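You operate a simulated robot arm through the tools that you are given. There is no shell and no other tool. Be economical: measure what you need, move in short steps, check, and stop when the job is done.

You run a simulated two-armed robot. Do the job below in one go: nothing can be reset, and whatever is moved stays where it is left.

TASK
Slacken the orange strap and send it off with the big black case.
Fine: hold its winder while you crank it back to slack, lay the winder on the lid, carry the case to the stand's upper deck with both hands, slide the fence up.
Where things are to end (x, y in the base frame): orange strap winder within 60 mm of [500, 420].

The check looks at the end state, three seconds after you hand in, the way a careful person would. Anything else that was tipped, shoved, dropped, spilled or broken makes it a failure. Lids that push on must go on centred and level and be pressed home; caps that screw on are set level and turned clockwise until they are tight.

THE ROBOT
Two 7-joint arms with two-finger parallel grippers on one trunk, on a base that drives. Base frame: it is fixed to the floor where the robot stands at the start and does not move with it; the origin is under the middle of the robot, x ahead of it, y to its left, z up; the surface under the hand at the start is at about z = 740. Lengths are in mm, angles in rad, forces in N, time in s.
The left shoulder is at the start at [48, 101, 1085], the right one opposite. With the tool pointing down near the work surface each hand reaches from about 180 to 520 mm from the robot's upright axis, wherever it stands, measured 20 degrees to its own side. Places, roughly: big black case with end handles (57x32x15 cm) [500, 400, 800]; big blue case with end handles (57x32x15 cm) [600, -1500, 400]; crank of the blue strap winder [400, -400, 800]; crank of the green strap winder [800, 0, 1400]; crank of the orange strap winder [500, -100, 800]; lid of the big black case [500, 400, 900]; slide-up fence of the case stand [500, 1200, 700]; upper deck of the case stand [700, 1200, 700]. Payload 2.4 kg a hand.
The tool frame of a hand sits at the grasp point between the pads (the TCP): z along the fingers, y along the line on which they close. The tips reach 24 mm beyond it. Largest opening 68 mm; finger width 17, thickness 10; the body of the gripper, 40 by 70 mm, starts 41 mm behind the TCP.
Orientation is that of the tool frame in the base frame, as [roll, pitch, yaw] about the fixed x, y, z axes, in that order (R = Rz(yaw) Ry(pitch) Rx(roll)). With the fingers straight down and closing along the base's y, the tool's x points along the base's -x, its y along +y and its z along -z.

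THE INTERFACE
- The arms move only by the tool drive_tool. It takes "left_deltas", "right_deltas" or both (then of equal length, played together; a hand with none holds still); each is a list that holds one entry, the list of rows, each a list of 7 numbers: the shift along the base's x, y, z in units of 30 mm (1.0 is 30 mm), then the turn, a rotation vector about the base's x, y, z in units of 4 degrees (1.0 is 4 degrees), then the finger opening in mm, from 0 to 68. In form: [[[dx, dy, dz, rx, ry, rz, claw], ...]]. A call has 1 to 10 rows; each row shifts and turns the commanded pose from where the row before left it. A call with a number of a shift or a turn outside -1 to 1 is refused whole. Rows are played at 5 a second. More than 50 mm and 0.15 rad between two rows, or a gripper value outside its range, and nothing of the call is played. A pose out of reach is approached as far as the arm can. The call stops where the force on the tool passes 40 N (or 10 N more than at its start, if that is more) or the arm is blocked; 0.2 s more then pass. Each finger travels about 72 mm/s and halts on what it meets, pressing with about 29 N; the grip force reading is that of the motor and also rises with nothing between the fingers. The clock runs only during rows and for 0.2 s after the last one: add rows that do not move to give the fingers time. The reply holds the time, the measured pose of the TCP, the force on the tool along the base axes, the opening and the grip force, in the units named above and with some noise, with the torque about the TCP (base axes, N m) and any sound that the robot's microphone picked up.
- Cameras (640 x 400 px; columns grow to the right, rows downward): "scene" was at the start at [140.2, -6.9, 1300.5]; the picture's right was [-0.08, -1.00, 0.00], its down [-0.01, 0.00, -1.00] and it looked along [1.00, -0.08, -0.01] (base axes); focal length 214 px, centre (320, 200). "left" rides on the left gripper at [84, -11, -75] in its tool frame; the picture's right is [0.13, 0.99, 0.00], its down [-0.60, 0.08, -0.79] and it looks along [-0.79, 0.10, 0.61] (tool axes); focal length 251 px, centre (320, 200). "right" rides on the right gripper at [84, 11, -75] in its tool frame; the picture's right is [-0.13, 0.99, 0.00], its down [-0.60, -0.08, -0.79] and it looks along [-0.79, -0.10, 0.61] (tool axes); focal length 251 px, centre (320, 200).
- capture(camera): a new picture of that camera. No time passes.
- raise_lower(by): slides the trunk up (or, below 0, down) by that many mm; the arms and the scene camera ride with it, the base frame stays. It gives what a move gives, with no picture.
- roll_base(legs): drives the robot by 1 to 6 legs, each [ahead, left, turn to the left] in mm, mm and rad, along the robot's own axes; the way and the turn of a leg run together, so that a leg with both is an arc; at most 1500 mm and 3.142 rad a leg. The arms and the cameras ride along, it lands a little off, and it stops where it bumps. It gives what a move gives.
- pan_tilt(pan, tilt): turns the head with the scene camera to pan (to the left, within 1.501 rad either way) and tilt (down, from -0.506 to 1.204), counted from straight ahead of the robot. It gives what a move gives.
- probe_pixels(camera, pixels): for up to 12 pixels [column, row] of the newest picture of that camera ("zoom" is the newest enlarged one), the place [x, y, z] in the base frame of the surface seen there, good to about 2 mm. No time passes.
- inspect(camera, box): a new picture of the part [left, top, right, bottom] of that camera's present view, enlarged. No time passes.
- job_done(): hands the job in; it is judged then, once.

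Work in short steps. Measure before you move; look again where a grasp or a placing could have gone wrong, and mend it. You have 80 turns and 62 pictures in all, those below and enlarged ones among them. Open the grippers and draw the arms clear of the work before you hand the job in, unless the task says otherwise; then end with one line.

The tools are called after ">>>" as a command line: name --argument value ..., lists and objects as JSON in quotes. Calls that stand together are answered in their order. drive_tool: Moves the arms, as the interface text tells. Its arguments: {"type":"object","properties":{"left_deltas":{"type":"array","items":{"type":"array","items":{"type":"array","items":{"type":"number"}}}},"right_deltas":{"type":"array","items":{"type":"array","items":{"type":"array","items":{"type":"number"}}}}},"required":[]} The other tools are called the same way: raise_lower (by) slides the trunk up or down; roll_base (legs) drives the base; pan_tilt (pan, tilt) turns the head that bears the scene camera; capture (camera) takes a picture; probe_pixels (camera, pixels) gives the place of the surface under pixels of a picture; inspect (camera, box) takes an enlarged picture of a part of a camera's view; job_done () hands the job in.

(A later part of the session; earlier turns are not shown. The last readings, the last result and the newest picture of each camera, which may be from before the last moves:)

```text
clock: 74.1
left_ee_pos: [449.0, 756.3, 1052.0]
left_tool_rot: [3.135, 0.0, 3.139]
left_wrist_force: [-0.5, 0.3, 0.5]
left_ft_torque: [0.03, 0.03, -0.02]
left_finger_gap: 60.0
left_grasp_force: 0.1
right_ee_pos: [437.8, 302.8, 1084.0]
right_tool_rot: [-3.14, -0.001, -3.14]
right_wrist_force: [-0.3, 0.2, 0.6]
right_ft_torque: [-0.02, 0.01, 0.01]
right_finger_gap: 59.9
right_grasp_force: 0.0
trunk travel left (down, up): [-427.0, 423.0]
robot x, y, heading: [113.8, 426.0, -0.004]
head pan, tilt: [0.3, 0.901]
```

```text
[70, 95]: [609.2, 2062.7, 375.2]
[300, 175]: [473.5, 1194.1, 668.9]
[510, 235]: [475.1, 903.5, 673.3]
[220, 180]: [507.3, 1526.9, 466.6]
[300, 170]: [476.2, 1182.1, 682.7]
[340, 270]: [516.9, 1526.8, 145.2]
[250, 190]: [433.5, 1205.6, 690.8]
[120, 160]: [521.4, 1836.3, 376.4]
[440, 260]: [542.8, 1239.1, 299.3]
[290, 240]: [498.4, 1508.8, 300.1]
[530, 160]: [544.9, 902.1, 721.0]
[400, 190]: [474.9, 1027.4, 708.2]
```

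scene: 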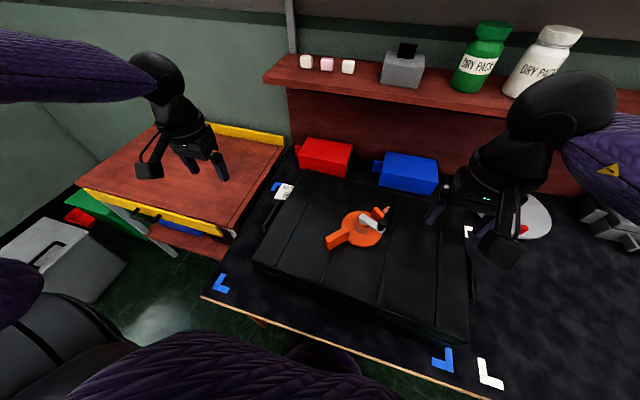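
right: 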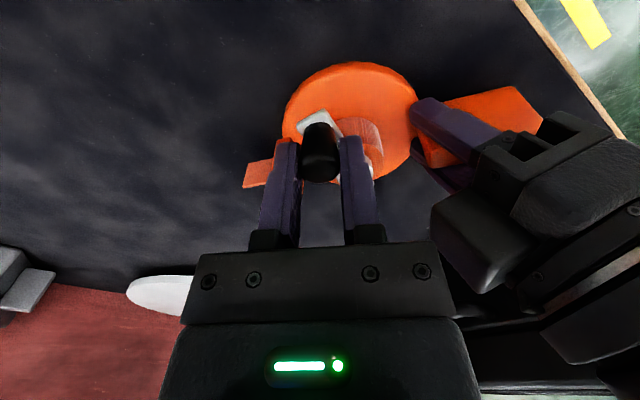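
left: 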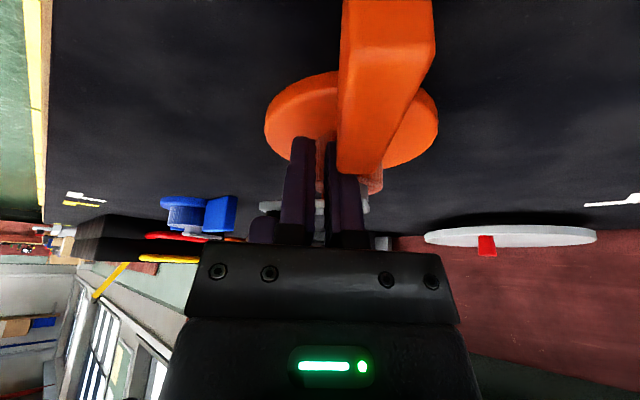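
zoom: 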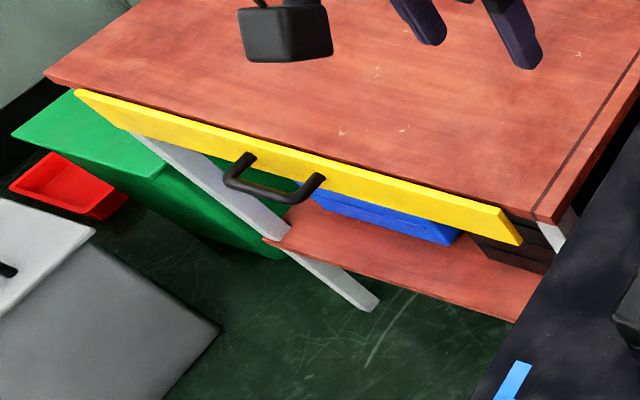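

The handle bars run along x: right at y≈144, left at y≈687, both z≈832, with about 30 mm to the case wall. The 70 mm gripper body would touch the lid edge, so both hands will lean outward by 12°. I bring them to hover at z≈930 above the bars with the fingers at 32 mm.

>>> drive_tool --left_deltas '[[[0.103, -0.227, -0.41, -0.3, 0, 0, 32], [0.103, -0.227, -0.41, -0.3, 0, 0, 32], [0.103, -0.227, -0.41, -0.3, 0, 0, 32], [0.103, -0.227, -0.41, -0.3, 0, 0, 32], [0.103, -0.227, -0.41, -0.3, 0, 0, 32], [0.103, -0.227, -0.41, -0.3, 0, 0, 32], [0.103, -0.227, -0.41, -0.3, 0, 0, 32], [0.103, -0.227, -0.41, -0.3, 0, 0, 32], [0.103, -0.227, -0.41, -0.3, 0, 0, 32], [0.103, -0.227, -0.41, -0.3, 0, 0, 32]]]' --right_deltas '[[[0.233, -0.883, -0.51, 0.3, 0, 0, 32], [0.233, -0.883, -0.51, 0.3, 0, 0, 32], [0.233, -0.883, -0.51, 0.3, 0, 0, 32], [0.233, -0.883, -0.51, 0.3, 0, 0, 32], [0.233, -0.883, -0.51, 0.3, 0, 0, 32], [0.233, -0.883, -0.51, 0.3, 0, 0, 32], [0, 0, -0.51, 0.3, 0, 0, 32], [0, 0, -0.51, 0.3, 0, 0, 32], [0, 0, -0.51, 0.3, 0, 0, 32], [0, 0, -0.51, 0.3, 0, 0, 32]]]'

>>> capture --camera "left"

>>> capture --camera "right"

```text
clock: 76.3
left_ee_pos: [478.9, 688.1, 930.9]
left_tool_rot: [-2.938, 0.0, 3.14]
left_wrist_force: [0.2, 0.5, 0.6]
left_ft_torque: [0.03, -0.01, -0.02]
left_finger_gap: 32.0
left_grasp_force: 0.1
right_ee_pos: [480.7, 142.5, 930.0]
right_tool_rot: [2.934, 0.001, -3.141]
right_wrist_force: [0.2, -0.5, -0.4]
right_ft_torque: [0.03, 0.01, 0.04]
right_finger_gap: 32.0
right_grasp_force: 0.2
trunk travel left (down, up): [-427.0, 423.0]
robot x, y, heading: [111.9, 424.3, -0.008]
head pan, tilt: [0.3, 0.901]
```

```text
15 pictures are left
```

left: 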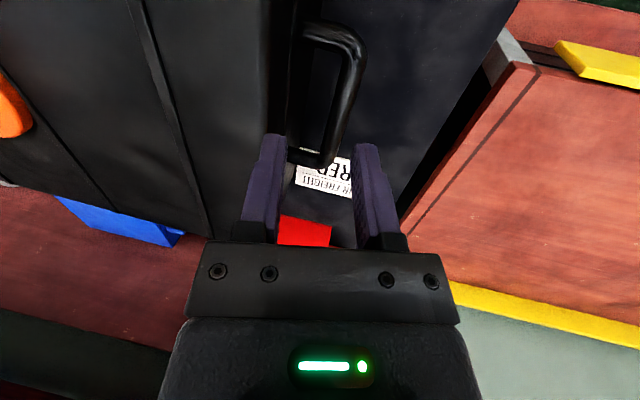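

```text
14 pictures are left
```

right: 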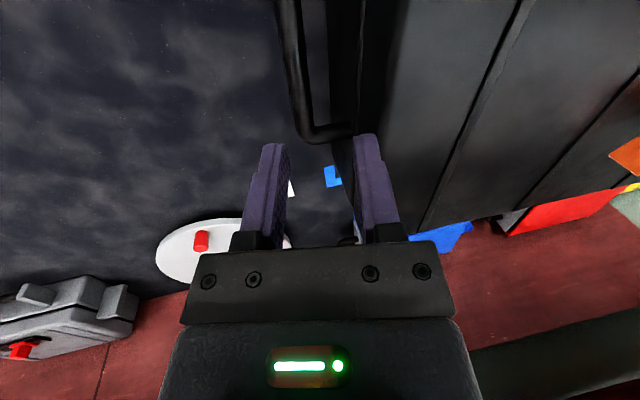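

Both loops are in view; I probe the bar points and the case wall beside each.

>>> probe_pixels --camera "left" --pixels '[[355, 70], [345, 105], [335, 140], [325, 30], [350, 45], [280, 60], [285, 110], [310, 155]]'

>>> probe_pixels --camera "right" --pixels '[[290, 40], [297, 80], [304, 115], [330, 132], [345, 130], [372, 80], [355, 60], [375, 30]]'

```text
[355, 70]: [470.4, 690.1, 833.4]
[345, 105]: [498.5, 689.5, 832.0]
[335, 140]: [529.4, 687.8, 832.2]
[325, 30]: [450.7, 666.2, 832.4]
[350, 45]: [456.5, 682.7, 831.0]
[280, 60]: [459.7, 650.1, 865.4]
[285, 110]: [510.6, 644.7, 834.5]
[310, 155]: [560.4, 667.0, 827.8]
```

```text
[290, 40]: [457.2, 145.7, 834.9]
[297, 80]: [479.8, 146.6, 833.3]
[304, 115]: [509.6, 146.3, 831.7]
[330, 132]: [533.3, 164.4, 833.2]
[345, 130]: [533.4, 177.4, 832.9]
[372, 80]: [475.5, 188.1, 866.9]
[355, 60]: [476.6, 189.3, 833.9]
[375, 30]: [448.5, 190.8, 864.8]
```

Left bar: y≈689, x centre ≈505; right bar: y≈147, x centre ≈480, both z≈830, and the walls give about 40 mm. I lower both hands onto the bars and close.

>>> drive_tool --left_deltas '[[[0.4, 0.01, -0.5, 0, 0, 0, 36], [0.4, 0.01, -0.7, 0, 0, 0, 36], [0, 0, -0.7, 0, 0, 0, 36], [0, 0, -0.7, 0, 0, 0, 36], [0, 0, -0.7, 0, 0, 0, 36], [0, 0, 0, 0, 0, 0, 36], [0, 0, 0, 0, 0, 0, 5], [0, 0, 0, 0, 0, 0, 5], [0, 0, 0, 0, 0, 0, 5], [0, 0, 0, 0, 0, 0, 5]]]' --right_deltas '[[[0, 0.08, -0.5, 0, 0, 0, 36], [0, 0.07, -0.7, 0, 0, 0, 36], [0, 0, -0.7, 0, 0, 0, 36], [0, 0, -0.7, 0, 0, 0, 36], [0, 0, -0.7, 0, 0, 0, 36], [0, 0, 0, 0, 0, 0, 36], [0, 0, 0, 0, 0, 0, 5], [0, 0, 0, 0, 0, 0, 5], [0, 0, 0, 0, 0, 0, 5], [0, 0, 0, 0, 0, 0, 5]]]'

```text
clock: 78.5
left_ee_pos: [454.9, 679.5, 905.7]
left_tool_rot: [-2.942, 0.0, 3.139]
left_wrist_force: [0.0, 0.4, 0.7]
left_ft_torque: [0.0, -0.01, -0.03]
left_finger_gap: 5.2
left_grasp_force: 0.1
left hand out of reach, approached as far as the arm can: row 1, 2, 3, 4, 5
right_ee_pos: [480.0, 146.1, 851.9]
right_tool_rot: [2.934, 0.003, 3.139]
right_wrist_force: [0.9, -14.9, 7.5]
right_ft_torque: [-0.31, 0.55, -0.54]
right_finger_gap: 14.5
right_grasp_force: 28.6
right hand out of reach, approached as far as the arm can: row 5
trunk travel left (down, up): [-427.0, 423.0]
robot x, y, heading: [113.9, 427.9, -0.006]
head pan, tilt: [0.3, 0.901]
```

The trunk is too high (127 mm above its start), so the left hand ran out of reach while the right already holds its bar. I let go with the right, raise both hands, lower the trunk 130 mm and move 20 mm ahead.

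>>> drive_tool --left_deltas '[[[0, 0.1, 1, 0, 0, 0, 36], [0, 0.1, 1, 0, 0, 0, 36], [0, 0.1, 1, 0, 0, 0, 36], [0, 0, 1, 0, 0, 0, 36], [0, 0, 1, 0, 0, 0, 36], [0, 0, 0, 0, 0, 0, 36]]]' --right_deltas '[[[0, 0, 0, 0, 0, 0, 36], [0, 0, 0, 0, 0, 0, 36], [0, 0, 1, 0, 0, 0, 36], [0, 0, 1, 0, 0, 0, 36], [0, 0, 1, 0, 0, 0, 36], [0, 0, 1, 0, 0, 0, 36]]]'

>>> drive_tool --left_deltas '[[[0, 0, 0, 0, 0, 0, 36], [0, 0, 0, 0, 0, 0, 36]]]' --right_deltas '[[[0, 0, 1, 0, 0, 0, 36], [0, 0, 1, 0, 0, 0, 36]]]'

>>> roll_base --legs '[[20, 0, 0]]'

>>> raise_lower --by -120

```text
clock: 79.9
left_ee_pos: [453.2, 692.0, 1056.4]
left_tool_rot: [-2.941, -0.001, 3.141]
left_wrist_force: [0.1, -0.4, 0.4]
left_ft_torque: [0.0, 0.02, 0.0]
left_finger_gap: 35.8
left_grasp_force: 0.0
right_ee_pos: [480.9, 147.0, 972.8]
right_tool_rot: [2.934, 0.001, -3.141]
right_wrist_force: [0.0, 0.1, -0.4]
right_ft_torque: [0.0, -0.02, -0.04]
right_finger_gap: 35.9
right_grasp_force: 0.1
trunk travel left (down, up): [-427.0, 423.0]
robot x, y, heading: [111.2, 430.1, 0.0]
head pan, tilt: [0.3, 0.901]
```

```text
clock: 80.5
left_ee_pos: [453.8, 691.2, 1056.2]
left_tool_rot: [-2.94, 0.0, 3.14]
left_wrist_force: [-0.2, -0.4, -0.4]
left_ft_torque: [0.02, 0.02, 0.01]
left_finger_gap: 36.0
left_grasp_force: 0.2
right_ee_pos: [480.6, 146.3, 1031.7]
right_tool_rot: [2.935, 0.0, 3.141]
right_wrist_force: [-0.1, -0.9, 0.7]
right_ft_torque: [-0.02, 0.0, -0.04]
right_finger_gap: 35.8
right_grasp_force: 0.0
trunk travel left (down, up): [-427.0, 423.0]
robot x, y, heading: [110.0, 428.0, -0.005]
head pan, tilt: [0.3, 0.901]
```

```text
clock: 81.3
left_ee_pos: [475.1, 691.6, 1055.7]
left_tool_rot: [-2.939, -0.001, 3.138]
left_wrist_force: [0.1, -0.7, -0.6]
left_ft_torque: [0.01, 0.0, 0.01]
left_finger_gap: 35.8
left_grasp_force: 0.0
right_ee_pos: [501.4, 145.7, 1032.1]
right_tool_rot: [2.933, 0.0, -3.141]
right_wrist_force: [0.7, -0.1, 0.4]
right_ft_torque: [-0.02, 0.03, 0.0]
right_finger_gap: 35.7
right_grasp_force: 0.0
trunk travel left (down, up): [-427.0, 423.0]
robot x, y, heading: [130.6, 421.0, -0.01]
head pan, tilt: [0.3, 0.901]
```

```text
clock: 82.8
left_ee_pos: [473.8, 691.1, 936.2]
left_tool_rot: [-2.939, 0.0, 3.137]
left_wrist_force: [-0.1, -0.3, 0.1]
left_ft_torque: [0.0, 0.01, 0.0]
left_finger_gap: 36.1
left_grasp_force: 0.0
right_ee_pos: [499.1, 146.1, 911.5]
right_tool_rot: [2.932, 0.001, 3.141]
right_wrist_force: [0.7, 0.1, 0.9]
right_ft_torque: [-0.02, -0.01, 0.03]
right_finger_gap: 35.8
right_grasp_force: 0.1
trunk travel left (down, up): [-307.0, 543.0]
robot x, y, heading: [133.6, 425.9, -0.001]
head pan, tilt: [0.3, 0.901]
```

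Now the left goes (+26,-2,-103) and the right (-19,+1,-78), down onto the bars; I close after checking reach.

>>> drive_tool --left_deltas '[[[0.43, -0.07, -0.4, 0, 0, 0, 36], [0.43, 0, -0.6, 0, 0, 0, 36], [0, 0, -0.8, 0, 0, 0, 36], [0, 0, -0.8, 0, 0, 0, 36], [0, 0, -0.8, 0, 0, 0, 36], [0, 0, 0, 0, 0, 0, 36]]]' --right_deltas '[[[-0.32, 0.03, 0, 0, 0, 0, 36], [-0.32, 0, -0.2, 0, 0, 0, 36], [0, 0, -0.8, 0, 0, 0, 36], [0, 0, -0.8, 0, 0, 0, 36], [0, 0, -0.8, 0, 0, 0, 36], [0, 0, 0, 0, 0, 0, 36]]]'

```text
clock: 84.2
left_ee_pos: [500.4, 689.4, 832.6]
left_tool_rot: [-2.941, -0.002, 3.138]
left_wrist_force: [-0.2, 0.1, -0.3]
left_ft_torque: [-0.02, 0.0, 0.02]
left_finger_gap: 35.9
left_grasp_force: 0.1
right_ee_pos: [482.8, 146.4, 833.7]
right_tool_rot: [2.932, 0.002, 3.142]
right_wrist_force: [-0.5, 0.2, 0.1]
right_ft_torque: [0.01, 0.01, 0.0]
right_finger_gap: 36.1
right_grasp_force: 0.0
trunk travel left (down, up): [-307.0, 543.0]
robot x, y, heading: [130.2, 424.0, -0.008]
head pan, tilt: [0.3, 0.901]
```

Both hands reached the bars without contact force. I close both.

>>> drive_tool --left_deltas '[[[0, 0, 0, 0, 0, 0, 5], [0, 0, 0, 0, 0, 0, 5], [0, 0, 0, 0, 0, 0, 5], [0, 0, 0, 0, 0, 0, 5], [0, 0, 0, 0, 0, 0, 5]]]' --right_deltas '[[[0, 0, 0, 0, 0, 0, 5], [0, 0, 0, 0, 0, 0, 5], [0, 0, 0, 0, 0, 0, 5], [0, 0, 0, 0, 0, 0, 5], [0, 0, 0, 0, 0, 0, 5]]]'

>>> raise_lower --by 25

>>> capture --camera "scene"

```text
clock: 85.4
left_ee_pos: [499.7, 690.6, 832.7]
left_tool_rot: [-2.938, 0.0, 3.136]
left_wrist_force: [-2.7, -1.6, -0.8]
left_ft_torque: [-0.06, -0.38, -0.47]
left_finger_gap: 16.5
left_grasp_force: 29.1
right_ee_pos: [482.6, 148.4, 833.6]
right_tool_rot: [2.933, 0.002, -3.139]
right_wrist_force: [2.0, 11.5, 2.6]
right_ft_torque: [0.14, 0.21, -0.48]
right_finger_gap: 16.2
right_grasp_force: 29.1
trunk travel left (down, up): [-307.0, 543.0]
robot x, y, heading: [134.2, 427.9, -0.007]
head pan, tilt: [0.3, 0.901]
```

```text
clock: 86.1
left_ee_pos: [499.7, 689.4, 858.0]
left_tool_rot: [-2.939, -0.001, 3.139]
left_wrist_force: [-2.8, -12.7, -12.3]
left_ft_torque: [0.02, 0.44, -0.63]
left_finger_gap: 16.9
left_grasp_force: 28.7
right_ee_pos: [482.1, 147.2, 857.4]
right_tool_rot: [2.932, -0.001, -3.142]
right_wrist_force: [2.7, 13.4, -12.8]
right_ft_torque: [0.03, -0.36, -0.59]
right_finger_gap: 16.6
right_grasp_force: 29.5
trunk travel left (down, up): [-332.0, 518.0]
robot x, y, heading: [132.4, 422.7, -0.01]
head pan, tilt: [0.3, 0.901]
```

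```text
13 pictures are left
```

scene: 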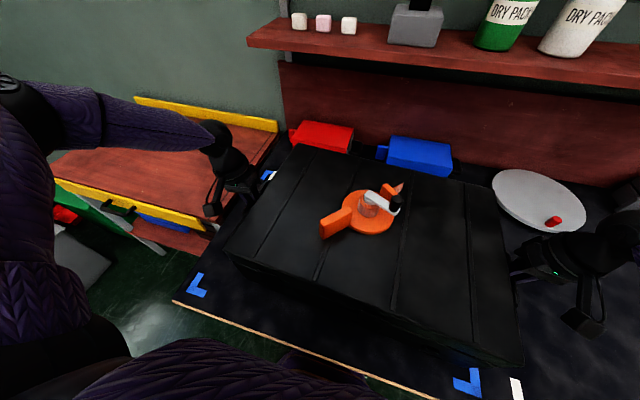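

The case is lifted level, about 12.5 N on each hand, and the winder is steady on the lid. I raise it 90 mm more to clear everything, and probe the wall and deck at the left.

>>> probe_pixels --camera "scene" --pixels '[[100, 60], [200, 60], [325, 128], [200, 108], [120, 205], [70, 150], [270, 120], [210, 228]]'

>>> raise_lower --by 90

>>> roll_base --legs '[[0, 390, 0]]'

>>> capture --camera "scene"

```text
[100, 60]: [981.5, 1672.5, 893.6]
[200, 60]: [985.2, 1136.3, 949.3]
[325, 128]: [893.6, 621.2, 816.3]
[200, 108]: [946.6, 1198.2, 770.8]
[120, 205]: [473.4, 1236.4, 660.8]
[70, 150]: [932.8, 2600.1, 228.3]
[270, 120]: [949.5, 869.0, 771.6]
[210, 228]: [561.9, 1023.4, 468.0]
```

```text
clock: 87.3
left_ee_pos: [501.8, 689.6, 947.6]
left_tool_rot: [-2.939, 0.0, 3.139]
left_wrist_force: [-2.1, -15.0, -12.4]
left_ft_torque: [-0.07, -0.04, -0.5]
left_finger_gap: 16.8
left_grasp_force: 29.1
right_ee_pos: [482.9, 147.8, 947.4]
right_tool_rot: [2.932, -0.003, -3.14]
right_wrist_force: [1.9, 15.5, -11.1]
right_ft_torque: [0.08, 0.19, -0.48]
right_finger_gap: 16.3
right_grasp_force: 28.8
trunk travel left (down, up): [-422.0, 428.0]
robot x, y, heading: [131.0, 424.9, -0.004]
head pan, tilt: [0.3, 0.901]
```

```text
clock: 89.2
left_ee_pos: [510.4, 874.4, 947.8]
left_tool_rot: [-2.938, -0.005, 3.018]
left_wrist_force: [-1.9, 0.0, -12.2]
left_ft_torque: [0.03, -0.17, -0.58]
left_finger_gap: 16.5
left_grasp_force: 29.5
right_ee_pos: [431.0, 337.7, 947.0]
right_tool_rot: [2.936, -0.004, 3.025]
right_wrist_force: [2.1, 0.2, -11.2]
right_ft_torque: [0.04, 0.32, -0.46]
right_finger_gap: 16.1
right_grasp_force: 29.0
trunk travel left (down, up): [-422.0, 428.0]
robot x, y, heading: [113.4, 655.1, -0.122]
head pan, tilt: [0.3, 0.901]
stopped in leg 1: the robot was blocked; the commanded pose is now the measured one
```

```text
12 pictures are left
```

scene: 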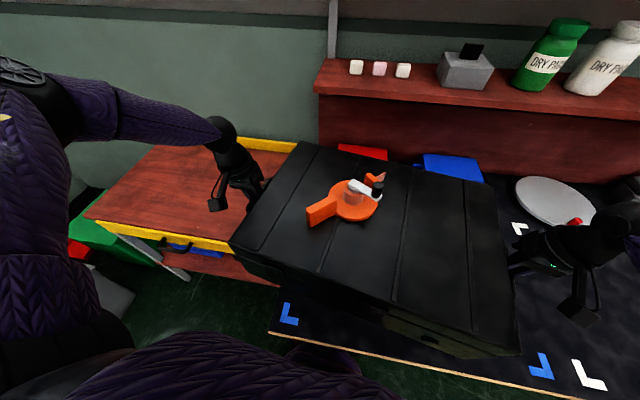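

The base was blocked and turned -0.12 rad after about 230 mm. The case is still held level. I find what's in the way: the grey box on the floor at px (110,300) is the likely cause.

>>> probe_pixels --camera "scene" --pixels '[[115, 300], [100, 275], [130, 292], [100, 318], [180, 270], [90, 255], [160, 310], [250, 310], [330, 360], [265, 275], [280, 340]]'

>>> roll_base --legs '[[0, -40, 0]]'

>>> pan_tilt --pan 1.2 --tilt 0.9

>>> capture --camera "scene"

```text
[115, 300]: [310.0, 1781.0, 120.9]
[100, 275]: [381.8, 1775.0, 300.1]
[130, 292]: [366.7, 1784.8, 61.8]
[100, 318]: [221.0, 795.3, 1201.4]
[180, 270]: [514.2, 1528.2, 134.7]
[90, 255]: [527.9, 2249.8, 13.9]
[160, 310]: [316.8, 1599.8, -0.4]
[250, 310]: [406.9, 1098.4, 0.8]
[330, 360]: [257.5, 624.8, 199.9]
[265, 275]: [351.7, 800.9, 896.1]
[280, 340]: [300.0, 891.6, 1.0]
```

```text
clock: 90.1
left_ee_pos: [506.6, 831.2, 948.9]
left_tool_rot: [-2.938, -0.003, 3.019]
left_wrist_force: [-1.4, -1.2, -11.6]
left_ft_torque: [0.08, 0.01, -0.52]
left_finger_gap: 16.4
left_grasp_force: 28.9
right_ee_pos: [424.8, 295.0, 947.9]
right_tool_rot: [2.935, -0.001, 3.025]
right_wrist_force: [1.7, 0.1, -11.4]
right_ft_torque: [0.07, 0.09, -0.46]
right_finger_gap: 16.3
right_grasp_force: 29.2
trunk travel left (down, up): [-422.0, 428.0]
robot x, y, heading: [111.6, 614.3, -0.125]
head pan, tilt: [0.3, 0.901]
```

```text
clock: 91.3
left_ee_pos: [506.2, 832.5, 948.2]
left_tool_rot: [-2.937, -0.003, 3.019]
left_wrist_force: [-1.2, -0.5, -13.1]
left_ft_torque: [0.01, 0.02, -0.53]
left_finger_gap: 16.6
left_grasp_force: 28.5
right_ee_pos: [425.2, 295.3, 947.6]
right_tool_rot: [2.932, -0.002, 3.023]
right_wrist_force: [2.6, 0.2, -11.4]
right_ft_torque: [-0.01, 0.1, -0.55]
right_finger_gap: 16.3
right_grasp_force: 28.9
trunk travel left (down, up): [-422.0, 428.0]
robot x, y, heading: [106.3, 611.8, -0.121]
head pan, tilt: [1.201, 0.901]
```

```text
11 pictures are left
```

scene: 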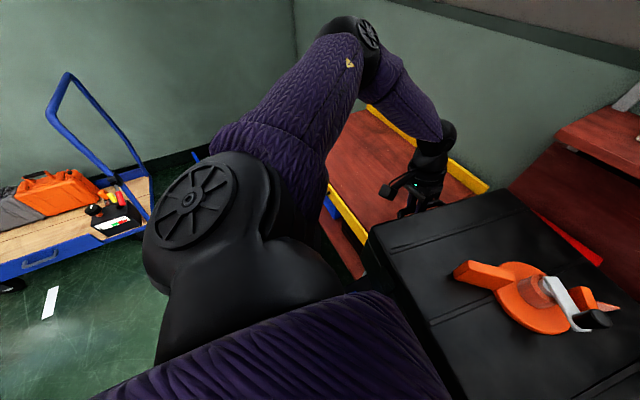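

The floor to the left is clear. The base front (x≈257 at z 200) most likely caught the table's end panel. I back off 85 mm and square up the heading to +0.045, which also squares the case with the deck.

>>> roll_base --legs '[[-85, 0, 0], [0, 0, 0.166]]'

>>> roll_base --legs '[[0, 300, 0]]'

```text
clock: 93.1
left_ee_pos: [381.1, 905.6, 948.8]
left_tool_rot: [-2.937, -0.004, -3.097]
left_wrist_force: [-1.6, 1.0, -11.7]
left_ft_torque: [0.02, 0.0, -0.57]
left_finger_gap: 16.5
left_grasp_force: 29.0
right_ee_pos: [390.0, 365.2, 947.2]
right_tool_rot: [2.935, -0.002, -3.09]
right_wrist_force: [1.8, 0.4, -12.0]
right_ft_torque: [-0.04, 0.14, -0.51]
right_finger_gap: 16.6
right_grasp_force: 28.4
trunk travel left (down, up): [-422.0, 428.0]
robot x, y, heading: [24.1, 622.3, 0.045]
head pan, tilt: [1.201, 0.901]
```

```text
clock: 95.1
left_ee_pos: [366.5, 1202.5, 948.7]
left_tool_rot: [-2.936, -0.003, -3.093]
left_wrist_force: [-1.9, 0.3, -11.4]
left_ft_torque: [-0.02, 0.01, -0.56]
left_finger_gap: 16.8
left_grasp_force: 29.3
right_ee_pos: [375.9, 662.4, 948.6]
right_tool_rot: [2.936, -0.003, -3.092]
right_wrist_force: [3.0, 0.2, -11.2]
right_ft_torque: [-0.07, 0.11, -0.56]
right_finger_gap: 16.3
right_grasp_force: 28.9
trunk travel left (down, up): [-422.0, 428.0]
robot x, y, heading: [12.6, 920.3, 0.049]
head pan, tilt: [1.201, 0.901]
```

That went freely. I continue 266 mm left to line the case up with the deck centre (y≈1198), then go ahead 230 mm.

>>> roll_base --legs '[[0, 266, 0]]'

>>> roll_base --legs '[[230, 0, 0]]'

>>> pan_tilt --pan 0.0 --tilt 1.0

>>> capture --camera "scene"

```text
clock: 97.0
left_ee_pos: [355.7, 1466.9, 947.9]
left_tool_rot: [-2.938, -0.004, -3.099]
left_wrist_force: [-1.3, -1.0, -12.2]
left_ft_torque: [-0.02, 0.0, -0.54]
left_finger_gap: 16.7
left_grasp_force: 28.9
right_ee_pos: [362.6, 924.6, 947.2]
right_tool_rot: [2.936, -0.004, -3.094]
right_wrist_force: [2.0, 0.9, -10.9]
right_ft_torque: [-0.08, 0.08, -0.54]
right_finger_gap: 16.4
right_grasp_force: 28.8
trunk travel left (down, up): [-422.0, 428.0]
robot x, y, heading: [1.3, 1186.4, 0.045]
head pan, tilt: [1.201, 0.901]
```

```text
clock: 98.7
left_ee_pos: [583.7, 1476.0, 947.1]
left_tool_rot: [-2.937, -0.005, -3.097]
left_wrist_force: [-1.3, 0.0, -12.0]
left_ft_torque: [0.05, 0.04, -0.57]
left_finger_gap: 16.5
left_grasp_force: 28.9
right_ee_pos: [592.4, 934.8, 947.5]
right_tool_rot: [2.935, -0.005, -3.093]
right_wrist_force: [1.9, 0.2, -11.6]
right_ft_torque: [-0.03, 0.09, -0.52]
right_finger_gap: 16.3
right_grasp_force: 28.9
trunk travel left (down, up): [-422.0, 428.0]
robot x, y, heading: [226.0, 1194.0, 0.042]
head pan, tilt: [1.201, 0.901]
```

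```text
clock: 100.1
left_ee_pos: [584.7, 1475.8, 948.1]
left_tool_rot: [-2.938, -0.003, -3.1]
left_wrist_force: [-2.3, -0.9, -11.3]
left_ft_torque: [-0.01, 0.08, -0.55]
left_finger_gap: 16.7
left_grasp_force: 29.2
right_ee_pos: [591.5, 934.1, 947.2]
right_tool_rot: [2.934, -0.003, -3.094]
right_wrist_force: [2.9, 0.6, -11.4]
right_ft_torque: [-0.02, 0.06, -0.47]
right_finger_gap: 16.0
right_grasp_force: 29.0
trunk travel left (down, up): [-422.0, 428.0]
robot x, y, heading: [228.2, 1196.1, 0.042]
head pan, tilt: [0.0, 1.0]
```

```text
10 pictures are left
```

scene: 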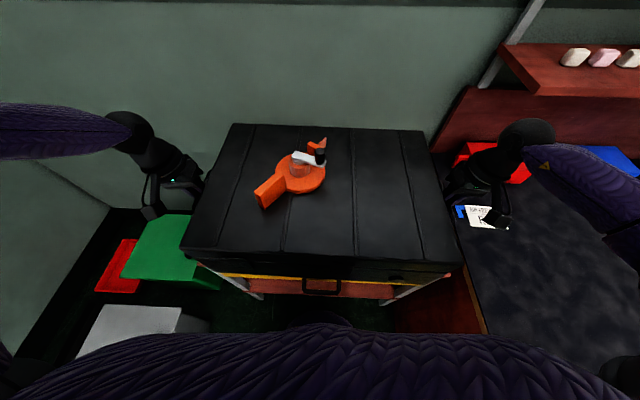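

The case is square over the deck. I probe the fence handle (322,287), my own base front (320,320), and the case's lid corners to see how much farther it must go.

>>> probe_pixels --camera "scene" --pixels '[[322, 292], [320, 318], [320, 335], [235, 275], [190, 245], [455, 262], [240, 128], [420, 135], [300, 180], [320, 256], [400, 282]]'

```text
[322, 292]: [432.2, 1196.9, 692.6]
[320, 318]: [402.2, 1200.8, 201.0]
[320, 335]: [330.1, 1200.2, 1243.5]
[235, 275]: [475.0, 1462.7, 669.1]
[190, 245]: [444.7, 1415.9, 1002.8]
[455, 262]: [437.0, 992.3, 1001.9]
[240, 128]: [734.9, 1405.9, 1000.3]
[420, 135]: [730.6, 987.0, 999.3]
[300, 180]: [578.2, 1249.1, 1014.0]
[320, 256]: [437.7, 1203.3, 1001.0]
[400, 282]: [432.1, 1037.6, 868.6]
```

The case spans x 432–742 now; its front must get past about 495. My base front (x≈402, z 200) has room up to the lower shelf at about 500. I go ahead 65 mm and then reach both arms 25 mm further.

>>> roll_base --legs '[[65, 0, 0]]'

>>> raise_lower --by -90

>>> drive_tool --left_deltas '[[[0.3, 0, 0, 0, 0, 0, 5], [0.3, 0, 0, 0, 0, 0, 5], [0.25, 0, 0, 0, 0, 0, 5], [0, 0, 0, 0, 0, 0, 5]]]' --right_deltas '[[[0.3, 0, 0, 0, 0, 0, 5], [0.3, 0, 0, 0, 0, 0, 5], [0.25, 0, 0, 0, 0, 0, 5], [0, 0, 0, 0, 0, 0, 5]]]'

>>> capture --camera "scene"

```text
clock: 101.1
left_ee_pos: [650.2, 1478.1, 947.6]
left_tool_rot: [-2.937, -0.005, -3.099]
left_wrist_force: [-1.7, 1.0, -11.8]
left_ft_torque: [0.04, 0.06, -0.54]
left_finger_gap: 16.4
left_grasp_force: 29.4
right_ee_pos: [656.6, 936.2, 946.7]
right_tool_rot: [2.936, -0.004, -3.095]
right_wrist_force: [2.8, -0.4, -11.6]
right_ft_torque: [-0.03, 0.1, -0.54]
right_finger_gap: 16.4
right_grasp_force: 28.8
trunk travel left (down, up): [-422.0, 428.0]
robot x, y, heading: [293.5, 1199.4, 0.045]
head pan, tilt: [0.0, 1.0]
```

```text
clock: 102.4
left_ee_pos: [646.9, 1478.3, 857.5]
left_tool_rot: [-2.94, -0.003, -3.098]
left_wrist_force: [-2.3, -2.2, -11.8]
left_ft_torque: [0.05, -0.1, -0.49]
left_finger_gap: 16.3
left_grasp_force: 29.5
right_ee_pos: [655.8, 936.0, 857.0]
right_tool_rot: [2.936, 0.0, -3.095]
right_wrist_force: [1.5, 0.9, -10.6]
right_ft_torque: [0.04, 0.26, -0.45]
right_finger_gap: 16.3
right_grasp_force: 29.3
trunk travel left (down, up): [-332.0, 518.0]
robot x, y, heading: [293.1, 1198.1, 0.045]
head pan, tilt: [0.0, 1.0]
```

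```text
clock: 103.4
left_ee_pos: [673.0, 1478.3, 857.8]
left_tool_rot: [-2.94, -0.004, -3.099]
left_wrist_force: [-2.2, 0.7, -11.8]
left_ft_torque: [-0.01, -0.16, -0.51]
left_finger_gap: 16.3
left_grasp_force: 29.4
right_ee_pos: [680.3, 935.6, 856.7]
right_tool_rot: [2.936, -0.004, -3.094]
right_wrist_force: [1.9, -1.1, -11.4]
right_ft_torque: [-0.05, 0.29, -0.43]
right_finger_gap: 16.4
right_grasp_force: 28.9
trunk travel left (down, up): [-332.0, 518.0]
robot x, y, heading: [292.2, 1191.5, 0.049]
head pan, tilt: [0.0, 1.0]
```

```text
9 pictures are left
```

scene: 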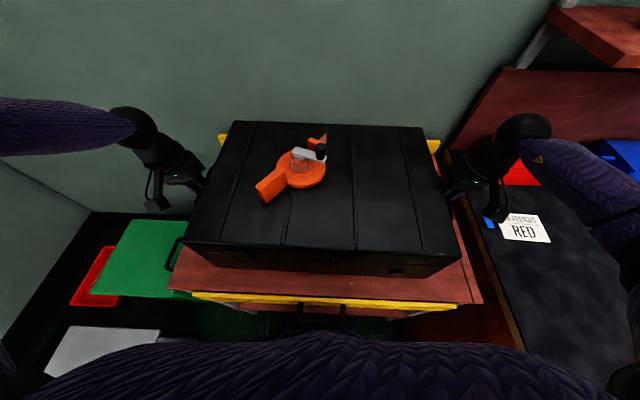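

The case is inside the deck with its front well behind the yellow fence. I lower it: 40 mm, then small steps until it takes the weight.

>>> raise_lower --by -41

>>> raise_lower --by -5

```text
clock: 104.2
left_ee_pos: [674.0, 1479.3, 817.2]
left_tool_rot: [-2.94, -0.005, -3.099]
left_wrist_force: [-2.2, 1.8, -12.0]
left_ft_torque: [0.1, 0.21, -0.52]
left_finger_gap: 16.7
left_grasp_force: 28.7
right_ee_pos: [681.6, 937.0, 815.3]
right_tool_rot: [2.936, -0.003, -3.094]
right_wrist_force: [2.5, -1.2, -10.9]
right_ft_torque: [0.01, -0.07, -0.6]
right_finger_gap: 16.1
right_grasp_force: 28.8
trunk travel left (down, up): [-291.0, 559.0]
robot x, y, heading: [292.7, 1197.3, 0.044]
head pan, tilt: [0.0, 1.0]
```

```text
clock: 104.8
left_ee_pos: [672.8, 1480.0, 813.5]
left_tool_rot: [-2.938, 0.001, -3.099]
left_wrist_force: [2.4, 4.2, 1.4]
left_ft_torque: [0.05, 0.17, -0.57]
left_finger_gap: 16.5
left_grasp_force: 29.2
right_ee_pos: [680.5, 937.1, 813.2]
right_tool_rot: [2.936, 0.003, -3.096]
right_wrist_force: [2.2, -3.1, 25.3]
right_ft_torque: [0.06, 0.04, -0.52]
right_finger_gap: 16.3
right_grasp_force: 28.7
trunk travel left (down, up): [-286.0, 564.0]
robot x, y, heading: [293.2, 1201.7, 0.042]
head pan, tilt: [0.0, 1.0]
```

The case is down on the deck. I open both hands, lift them straight up clear of the handles, then raise the trunk before moving off.

>>> drive_tool --left_deltas '[[[0, 0, 0, 0, 0, 0, 36], [0, 0, 0, 0, 0, 0, 36], [0, 0, 0, 0, 0, 0, 36], [0, 0.05, 0.7, 0, 0, 0, 36], [0, 0.1, 1, 0, 0, 0, 36], [0, 0.1, 1, 0, 0, 0, 36], [0, 0.1, 1, 0, 0, 0, 36]]]' --right_deltas '[[[0, 0, 0, 0, 0, 0, 36], [0, 0, 0, 0, 0, 0, 36], [0, 0, 0, 0, 0, 0, 36], [0, -0.05, 0.7, 0, 0, 0, 36], [0, -0.1, 1, 0, 0, 0, 36], [0, -0.1, 1, 0, 0, 0, 36], [0, -0.1, 1, 0, 0, 0, 36]]]'

>>> raise_lower --by 200

>>> roll_base --legs '[[-260, 0, 0]]'

>>> capture --camera "scene"

```text
clock: 106.3
left_ee_pos: [672.9, 1489.7, 923.5]
left_tool_rot: [-2.937, -0.005, -3.099]
left_wrist_force: [-0.3, -0.1, -0.2]
left_ft_torque: [0.03, -0.01, 0.01]
left_finger_gap: 35.7
left_grasp_force: 0.2
right_ee_pos: [680.5, 926.1, 921.7]
right_tool_rot: [2.936, -0.001, -3.095]
right_wrist_force: [-0.4, 0.2, 0.3]
right_ft_torque: [-0.03, 0.0, -0.02]
right_finger_gap: 36.0
right_grasp_force: 0.1
trunk travel left (down, up): [-286.0, 564.0]
robot x, y, heading: [293.1, 1199.1, 0.044]
head pan, tilt: [0.0, 1.0]
```

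```text
clock: 108.5
left_ee_pos: [672.4, 1490.1, 1123.9]
left_tool_rot: [-2.938, -0.003, -3.1]
left_wrist_force: [-0.6, -0.8, 0.5]
left_ft_torque: [-0.04, -0.01, -0.02]
left_finger_gap: 36.1
left_grasp_force: 0.0
right_ee_pos: [680.8, 926.0, 1121.9]
right_tool_rot: [2.934, -0.004, -3.096]
right_wrist_force: [-0.1, -0.5, -0.2]
right_ft_torque: [0.04, -0.01, -0.01]
right_finger_gap: 36.2
right_grasp_force: 0.0
trunk travel left (down, up): [-486.0, 364.0]
robot x, y, heading: [294.6, 1196.6, 0.046]
head pan, tilt: [0.0, 1.0]
```

```text
clock: 110.4
left_ee_pos: [414.6, 1477.3, 1124.1]
left_tool_rot: [-2.937, -0.003, -3.102]
left_wrist_force: [0.4, 1.1, 1.4]
left_ft_torque: [0.02, 0.02, 0.02]
left_finger_gap: 35.9
left_grasp_force: 0.1
right_ee_pos: [422.3, 914.8, 1122.3]
right_tool_rot: [2.938, -0.001, -3.097]
right_wrist_force: [0.0, -0.8, -1.5]
right_ft_torque: [-0.03, -0.02, 0.03]
right_finger_gap: 35.8
right_grasp_force: 0.1
trunk travel left (down, up): [-486.0, 364.0]
robot x, y, heading: [31.7, 1185.5, 0.039]
head pan, tilt: [0.0, 1.0]
```

```text
8 pictures are left
```

scene: 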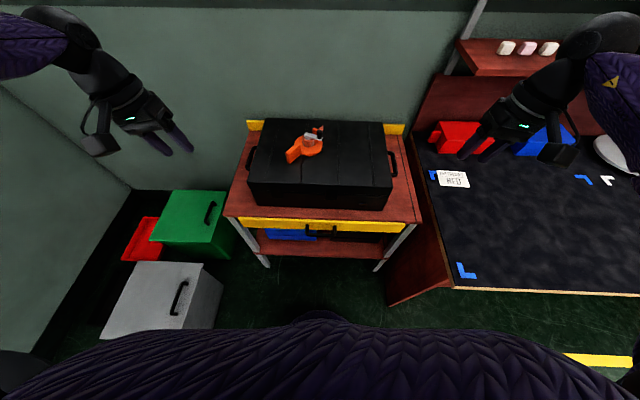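

All is well on the deck. I enlarge the fence handle at px (325,230) for its exact place and size.

>>> inspect --camera "scene" --box '[280, 205, 376, 265]'

>>> probe_pixels --camera "zoom" --pixels '[[190, 190], [260, 190], [330, 190], [370, 190], [180, 160], [375, 160], [280, 130], [280, 90], [280, 205], [280, 183]]'

>>> roll_base --legs '[[0, 0, -0.74]]'

```text
6.67 times, centred on (328, 235) of scene
```

zoom: 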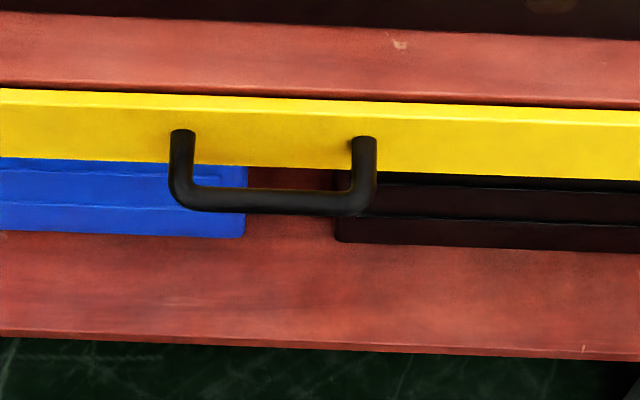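

```text
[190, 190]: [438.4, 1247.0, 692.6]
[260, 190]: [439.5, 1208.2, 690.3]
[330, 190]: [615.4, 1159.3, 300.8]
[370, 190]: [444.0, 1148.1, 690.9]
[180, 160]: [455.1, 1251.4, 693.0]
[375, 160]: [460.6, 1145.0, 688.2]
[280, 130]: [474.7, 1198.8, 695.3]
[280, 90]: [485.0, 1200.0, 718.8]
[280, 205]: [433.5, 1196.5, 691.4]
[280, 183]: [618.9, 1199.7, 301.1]
```

```text
clock: 112.7
left_ee_pos: [511.8, 1145.3, 1124.6]
left_tool_rot: [-2.938, -0.002, 2.443]
left_wrist_force: [0.3, 0.5, -0.1]
left_ft_torque: [0.03, 0.01, 0.0]
left_finger_gap: 36.2
left_grasp_force: 0.1
right_ee_pos: [137.2, 725.2, 1122.5]
right_tool_rot: [2.935, -0.002, 2.446]
right_wrist_force: [-0.1, -0.6, -0.4]
right_ft_torque: [0.02, -0.02, -0.03]
right_finger_gap: 35.7
right_grasp_force: 0.0
trunk travel left (down, up): [-486.0, 364.0]
robot x, y, heading: [32.9, 1189.4, -0.695]
head pan, tilt: [0.0, 1.0]
```

The handle bar is at x≈436, z≈688, y 1145–1251, and the fence top at z 719. The hand must close along x. With the base turned -0.7 that is a comfortable pose. I shift the base 143 mm left, then pull the left hand back over the bar while turning it -50° and removing its old lean.

>>> roll_base --legs '[[0, 143, 0]]'

>>> drive_tool --left_deltas '[[[-0.43, -0.149, 0, 0.557, -0.464, 0, 46], [-0.43, -0.149, 0, 0.557, -0.464, 0, 46], [-0.43, -0.149, 0, 0.557, -0.464, 0, 46], [-0.43, -0.149, 0, 0.557, -0.464, 0, 46], [-0.43, -0.149, 0, 0, 0, -1, 46], [-0.43, -0.149, 0, 0, 0, -1, 46], [-0.43, -0.149, 0, 0, 0, -1, 46], [-0.43, -0.149, 0, 0, 0, -1, 46], [-0.43, -0.149, 0, 0, 0, -1, 46], [-0.43, -0.149, 0, 0, 0, -1, 46]]]'

>>> drive_tool --left_deltas '[[[-0.43, -0.149, 0, 0, 0, -1, 46], [-0.43, -0.149, 0, 0, 0, -1, 46], [-0.43, -0.149, 0, 0, 0, -1, 46], [0, 0, 0, 0, 0, -1, 46], [0, 0, 0, 0, 0, -1, 46], [0, 0, 0, 0, 0, -1, 46], [0, 0, 0, 0, -0.75, -0.5, 46], [0, 0, 0, 0, -0.75, 0, 46]]]'

```text
clock: 114.1
left_ee_pos: [604.9, 1257.1, 1124.4]
left_tool_rot: [-2.937, -0.004, 2.443]
left_wrist_force: [0.1, 0.6, -0.9]
left_ft_torque: [0.0, 0.01, 0.02]
left_finger_gap: 36.0
left_grasp_force: 0.0
right_ee_pos: [231.1, 836.1, 1123.7]
right_tool_rot: [2.936, -0.001, 2.449]
right_wrist_force: [0.3, 0.0, -0.4]
right_ft_torque: [0.0, 0.0, 0.0]
right_finger_gap: 36.4
right_grasp_force: 0.1
trunk travel left (down, up): [-486.0, 364.0]
robot x, y, heading: [129.9, 1300.1, -0.698]
head pan, tilt: [0.0, 1.0]
```

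```text
clock: 116.3
left_ee_pos: [475.9, 1209.8, 1122.9]
left_tool_rot: [-3.141, -0.004, 2.022]
left_wrist_force: [0.5, -0.1, -0.7]
left_ft_torque: [-0.04, 0.0, -0.01]
left_finger_gap: 45.9
left_grasp_force: 0.2
right_ee_pos: [229.7, 836.0, 1122.8]
right_tool_rot: [2.935, -0.001, 2.448]
right_wrist_force: [-1.4, 0.0, -0.6]
right_ft_torque: [-0.01, 0.04, -0.02]
right_finger_gap: 35.9
right_grasp_force: 0.2
trunk travel left (down, up): [-486.0, 364.0]
robot x, y, heading: [127.4, 1300.1, -0.698]
head pan, tilt: [0.0, 1.0]
```

```text
clock: 118.1
left_ee_pos: [437.0, 1198.2, 1122.2]
left_tool_rot: [3.036, -0.003, 1.572]
left_wrist_force: [-0.7, 0.3, 0.0]
left_ft_torque: [0.0, 0.03, -0.02]
left_finger_gap: 46.2
left_grasp_force: 0.2
right_ee_pos: [230.4, 835.3, 1122.8]
right_tool_rot: [2.935, -0.002, 2.448]
right_wrist_force: [0.3, 0.9, 0.7]
right_ft_torque: [-0.01, -0.02, 0.01]
right_finger_gap: 36.1
right_grasp_force: 0.0
trunk travel left (down, up): [-486.0, 364.0]
robot x, y, heading: [127.6, 1298.5, -0.697]
head pan, tilt: [0.0, 1.0]
```

The left hand is over the bar at (437,1198) with the correct yaw and leaning slightly away from the fence. I lower the trunk 320 mm and look.

>>> raise_lower --by -320

>>> pan_tilt --pan 0.35 --tilt 1.0

>>> capture --camera "scene"

```text
clock: 121.3
left_ee_pos: [436.1, 1198.1, 803.9]
left_tool_rot: [3.037, -0.002, 1.571]
left_wrist_force: [0.0, -0.3, -0.6]
left_ft_torque: [-0.02, -0.01, 0.03]
left_finger_gap: 45.9
left_grasp_force: 0.0
right_ee_pos: [230.7, 835.7, 803.6]
right_tool_rot: [2.937, -0.002, 2.447]
right_wrist_force: [-0.4, -0.3, 0.0]
right_ft_torque: [0.0, 0.01, 0.0]
right_finger_gap: 36.1
right_grasp_force: 0.1
trunk travel left (down, up): [-166.0, 684.0]
robot x, y, heading: [129.2, 1297.3, -0.7]
head pan, tilt: [0.0, 1.0]
```

```text
clock: 122.1
left_ee_pos: [437.3, 1199.5, 804.6]
left_tool_rot: [3.038, -0.002, 1.572]
left_wrist_force: [-0.3, 0.0, -0.4]
left_ft_torque: [-0.04, -0.01, -0.01]
left_finger_gap: 46.0
left_grasp_force: 0.1
right_ee_pos: [230.1, 835.2, 803.0]
right_tool_rot: [2.937, -0.002, 2.45]
right_wrist_force: [0.2, 0.2, 0.4]
right_ft_torque: [-0.01, -0.01, 0.01]
right_finger_gap: 36.0
right_grasp_force: 0.0
trunk travel left (down, up): [-166.0, 684.0]
robot x, y, heading: [127.5, 1298.8, -0.698]
head pan, tilt: [0.351, 1.0]
```

```text
6 pictures are left
```

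scene: 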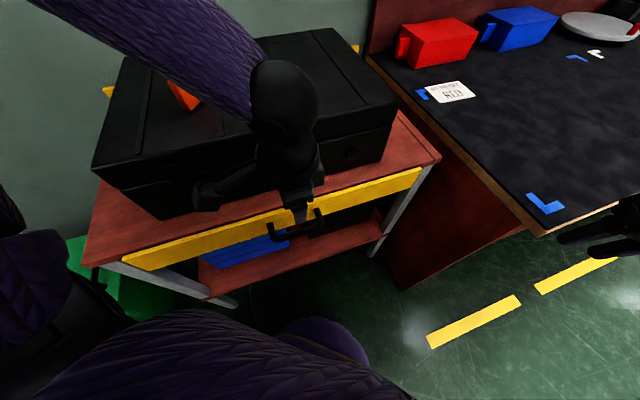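

The fingers are right above the bar at px (300,225). I check that the left forearm isn't close to the case or winder before going lower.

>>> probe_pixels --camera "scene" --pixels '[[100, 10], [150, 45], [200, 75], [230, 100], [260, 60], [215, 195], [300, 235], [100, 165], [185, 100]]'

>>> drive_tool --left_deltas '[[[0, 0, -0.7, 0, 0, 0, 46], [0, 0, -0.7, 0, 0, 0, 46], [0, 0, -0.7, 0, 0, 0, 46], [0, 0, 0, 0, 0, 0, 46]]]'

```text
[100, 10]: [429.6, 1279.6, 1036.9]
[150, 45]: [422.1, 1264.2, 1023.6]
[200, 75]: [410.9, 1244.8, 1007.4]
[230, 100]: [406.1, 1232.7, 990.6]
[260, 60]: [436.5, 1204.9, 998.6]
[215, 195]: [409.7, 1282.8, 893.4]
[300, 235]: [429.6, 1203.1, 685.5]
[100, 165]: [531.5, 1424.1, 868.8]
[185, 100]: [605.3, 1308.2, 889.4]
```

```text
clock: 123.1
left_ee_pos: [436.4, 1198.0, 741.6]
left_tool_rot: [3.038, -0.003, 1.57]
left_wrist_force: [-0.2, -0.7, 0.6]
left_ft_torque: [0.0, -0.02, -0.01]
left_finger_gap: 46.0
left_grasp_force: 0.0
right_ee_pos: [230.6, 834.5, 801.6]
right_tool_rot: [2.935, -0.001, 2.448]
right_wrist_force: [-0.1, 0.7, 0.7]
right_ft_torque: [0.05, -0.01, 0.03]
right_finger_gap: 35.8
right_grasp_force: 0.1
trunk travel left (down, up): [-166.0, 684.0]
robot x, y, heading: [128.8, 1299.5, -0.698]
head pan, tilt: [0.351, 1.0]
```

The forearm runs at x≈410–430, clear of the case (front ≈530). I narrow the fingers to 34, lower 52 mm to the bar and close.

>>> drive_tool --left_deltas '[[[0, 0, 0, 0, 0, 0, 34], [0, 0, -0.6, 0, 0, 0, 34], [0, 0, -0.6, 0, 0, 0, 34], [0, 0, -0.53, 0, 0, 0, 34], [0, 0, 0, 0, 0, 0, 34], [0, 0, 0, 0, 0, 0, 5], [0, 0, 0, 0, 0, 0, 5], [0, 0, 0, 0, 0, 0, 5]]]'

>>> raise_lower --by 30

```text
clock: 124.9
left_ee_pos: [434.9, 1198.6, 688.9]
left_tool_rot: [3.039, -0.003, 1.569]
left_wrist_force: [-5.6, -1.3, -3.8]
left_ft_torque: [-0.07, 0.04, -0.33]
left_finger_gap: 13.4
left_grasp_force: 33.5
right_ee_pos: [230.7, 835.5, 803.5]
right_tool_rot: [2.933, -0.001, 2.446]
right_wrist_force: [1.0, 0.4, -0.4]
right_ft_torque: [0.01, -0.02, 0.03]
right_finger_gap: 35.8
right_grasp_force: 0.1
trunk travel left (down, up): [-166.0, 684.0]
robot x, y, heading: [126.8, 1298.1, -0.699]
head pan, tilt: [0.351, 1.0]
```

```text
clock: 125.6
left_ee_pos: [435.1, 1197.2, 719.5]
left_tool_rot: [3.037, -0.005, 1.571]
left_wrist_force: [-18.3, 2.6, 1.2]
left_ft_torque: [-0.5, 0.08, -0.4]
left_finger_gap: 13.4
left_grasp_force: 33.9
right_ee_pos: [229.3, 835.5, 832.9]
right_tool_rot: [2.933, 0.001, 2.448]
right_wrist_force: [0.0, 0.1, 0.8]
right_ft_torque: [-0.01, 0.02, 0.03]
right_finger_gap: 36.0
right_grasp_force: 0.0
trunk travel left (down, up): [-196.0, 654.0]
robot x, y, heading: [128.2, 1298.1, -0.695]
head pan, tilt: [0.351, 1.0]
```

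The fence comes up with the hand (30 mm so far). I keep raising until it meets its stop.

>>> raise_lower --by 30

>>> raise_lower --by 25

>>> capture --camera "scene"

```text
clock: 126.4
left_ee_pos: [435.9, 1198.3, 750.3]
left_tool_rot: [3.036, -0.003, 1.572]
left_wrist_force: [-24.5, 0.9, -11.2]
left_ft_torque: [0.53, 0.06, -0.31]
left_finger_gap: 13.7
left_grasp_force: 32.9
right_ee_pos: [230.0, 835.4, 862.1]
right_tool_rot: [2.933, -0.001, 2.448]
right_wrist_force: [-0.6, 0.6, -0.4]
right_ft_torque: [0.02, 0.01, 0.02]
right_finger_gap: 36.0
right_grasp_force: 0.1
trunk travel left (down, up): [-226.0, 624.0]
robot x, y, heading: [127.7, 1299.9, -0.698]
head pan, tilt: [0.351, 1.0]
```

```text
clock: 126.7
left_ee_pos: [436.6, 1197.8, 750.4]
left_tool_rot: [3.044, -0.006, 1.569]
left_wrist_force: [-4.9, -4.2, -10.4]
left_ft_torque: [0.28, 0.13, -0.38]
left_finger_gap: 13.6
left_grasp_force: 33.5
right_ee_pos: [229.8, 834.2, 864.2]
right_tool_rot: [2.935, -0.002, 2.447]
right_wrist_force: [-0.3, 0.5, 0.3]
right_ft_torque: [0.02, -0.04, 0.01]
right_finger_gap: 35.9
right_grasp_force: 0.1
trunk travel left (down, up): [-227.0, 622.0]
robot x, y, heading: [129.1, 1300.4, -0.696]
head pan, tilt: [0.351, 1.0]
stopped: the force on the tool passed its limit at 52 N (the readings are from after the stop); the commanded pose is now the measured one
```

```text
5 pictures are left
```

scene: 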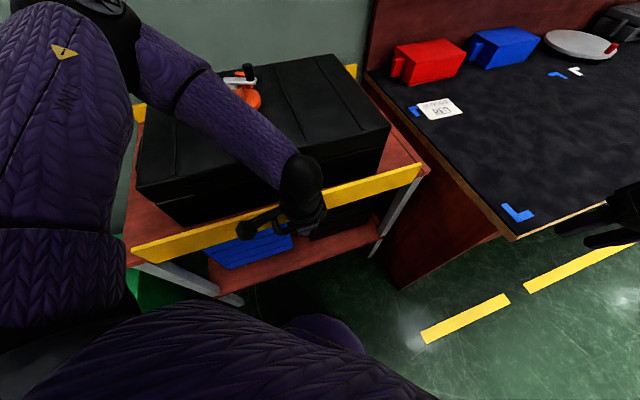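

The fence met its upper stop after about 61 mm (52 N). I open gently, draw the hand up and away, and check that it stays up.

>>> drive_tool --left_deltas '[[[0, 0, 0, 0, 0, 0, 20], [0, 0, 0, 0, 0, 0, 30], [0, 0, 0, 0, 0, 0, 32], [0, 0, 0.6, 0, 0, 0, 32], [-0.1, 0, 1, 0, 0, 0, 32], [-0.2, 0, 1, 0, 0, 0, 32], [-0.3, 0, 1, 0, 0, 0, 32], [-0.3, 0, 1, 0, 0, 0, 32]]]'

>>> roll_base --legs '[[-150, 0, 0]]'

>>> pan_tilt --pan 0.5 --tilt 0.8

>>> capture --camera "scene"

```text
clock: 128.5
left_ee_pos: [409.0, 1199.0, 886.7]
left_tool_rot: [3.042, -0.005, 1.572]
left_wrist_force: [0.4, 0.5, -0.4]
left_ft_torque: [-0.02, 0.02, -0.01]
left_finger_gap: 31.8
left_grasp_force: 0.1
right_ee_pos: [230.6, 835.8, 865.5]
right_tool_rot: [2.935, -0.002, 2.446]
right_wrist_force: [-0.8, -0.3, 0.6]
right_ft_torque: [-0.01, -0.01, -0.01]
right_finger_gap: 35.9
right_grasp_force: 0.0
trunk travel left (down, up): [-227.0, 622.0]
robot x, y, heading: [126.4, 1297.0, -0.696]
head pan, tilt: [0.351, 1.0]
```

```text
clock: 129.9
left_ee_pos: [294.9, 1296.5, 887.9]
left_tool_rot: [3.038, -0.002, 1.569]
left_wrist_force: [-0.4, -1.0, 0.8]
left_ft_torque: [0.0, 0.01, 0.0]
left_finger_gap: 31.8
left_grasp_force: 0.1
right_ee_pos: [113.7, 932.5, 864.9]
right_tool_rot: [2.936, -0.004, 2.447]
right_wrist_force: [-0.8, -0.1, -0.3]
right_ft_torque: [0.0, 0.01, -0.02]
right_finger_gap: 36.0
right_grasp_force: 0.0
trunk travel left (down, up): [-227.0, 622.0]
robot x, y, heading: [13.5, 1394.7, -0.695]
head pan, tilt: [0.351, 1.0]
```

```text
clock: 130.6
left_ee_pos: [294.0, 1297.1, 888.3]
left_tool_rot: [3.043, -0.002, 1.57]
left_wrist_force: [-0.3, -0.3, -0.1]
left_ft_torque: [-0.02, -0.01, 0.02]
left_finger_gap: 31.8
left_grasp_force: 0.2
right_ee_pos: [114.6, 932.2, 863.9]
right_tool_rot: [2.936, -0.003, 2.449]
right_wrist_force: [1.0, 0.0, 0.0]
right_ft_torque: [-0.01, -0.03, 0.02]
right_finger_gap: 36.1
right_grasp_force: 0.0
trunk travel left (down, up): [-227.0, 622.0]
robot x, y, heading: [14.4, 1395.8, -0.7]
head pan, tilt: [0.499, 0.799]
```

```text
4 pictures are left
```

scene: 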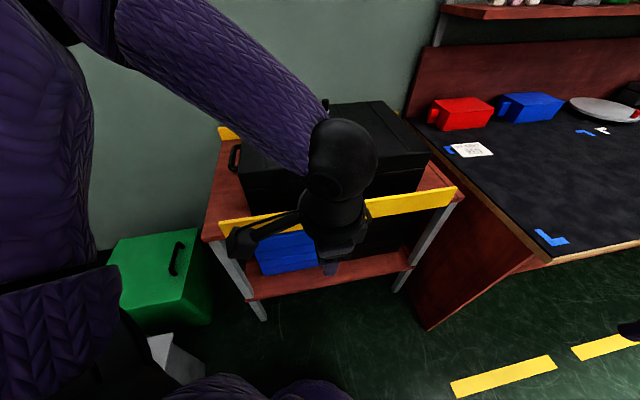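

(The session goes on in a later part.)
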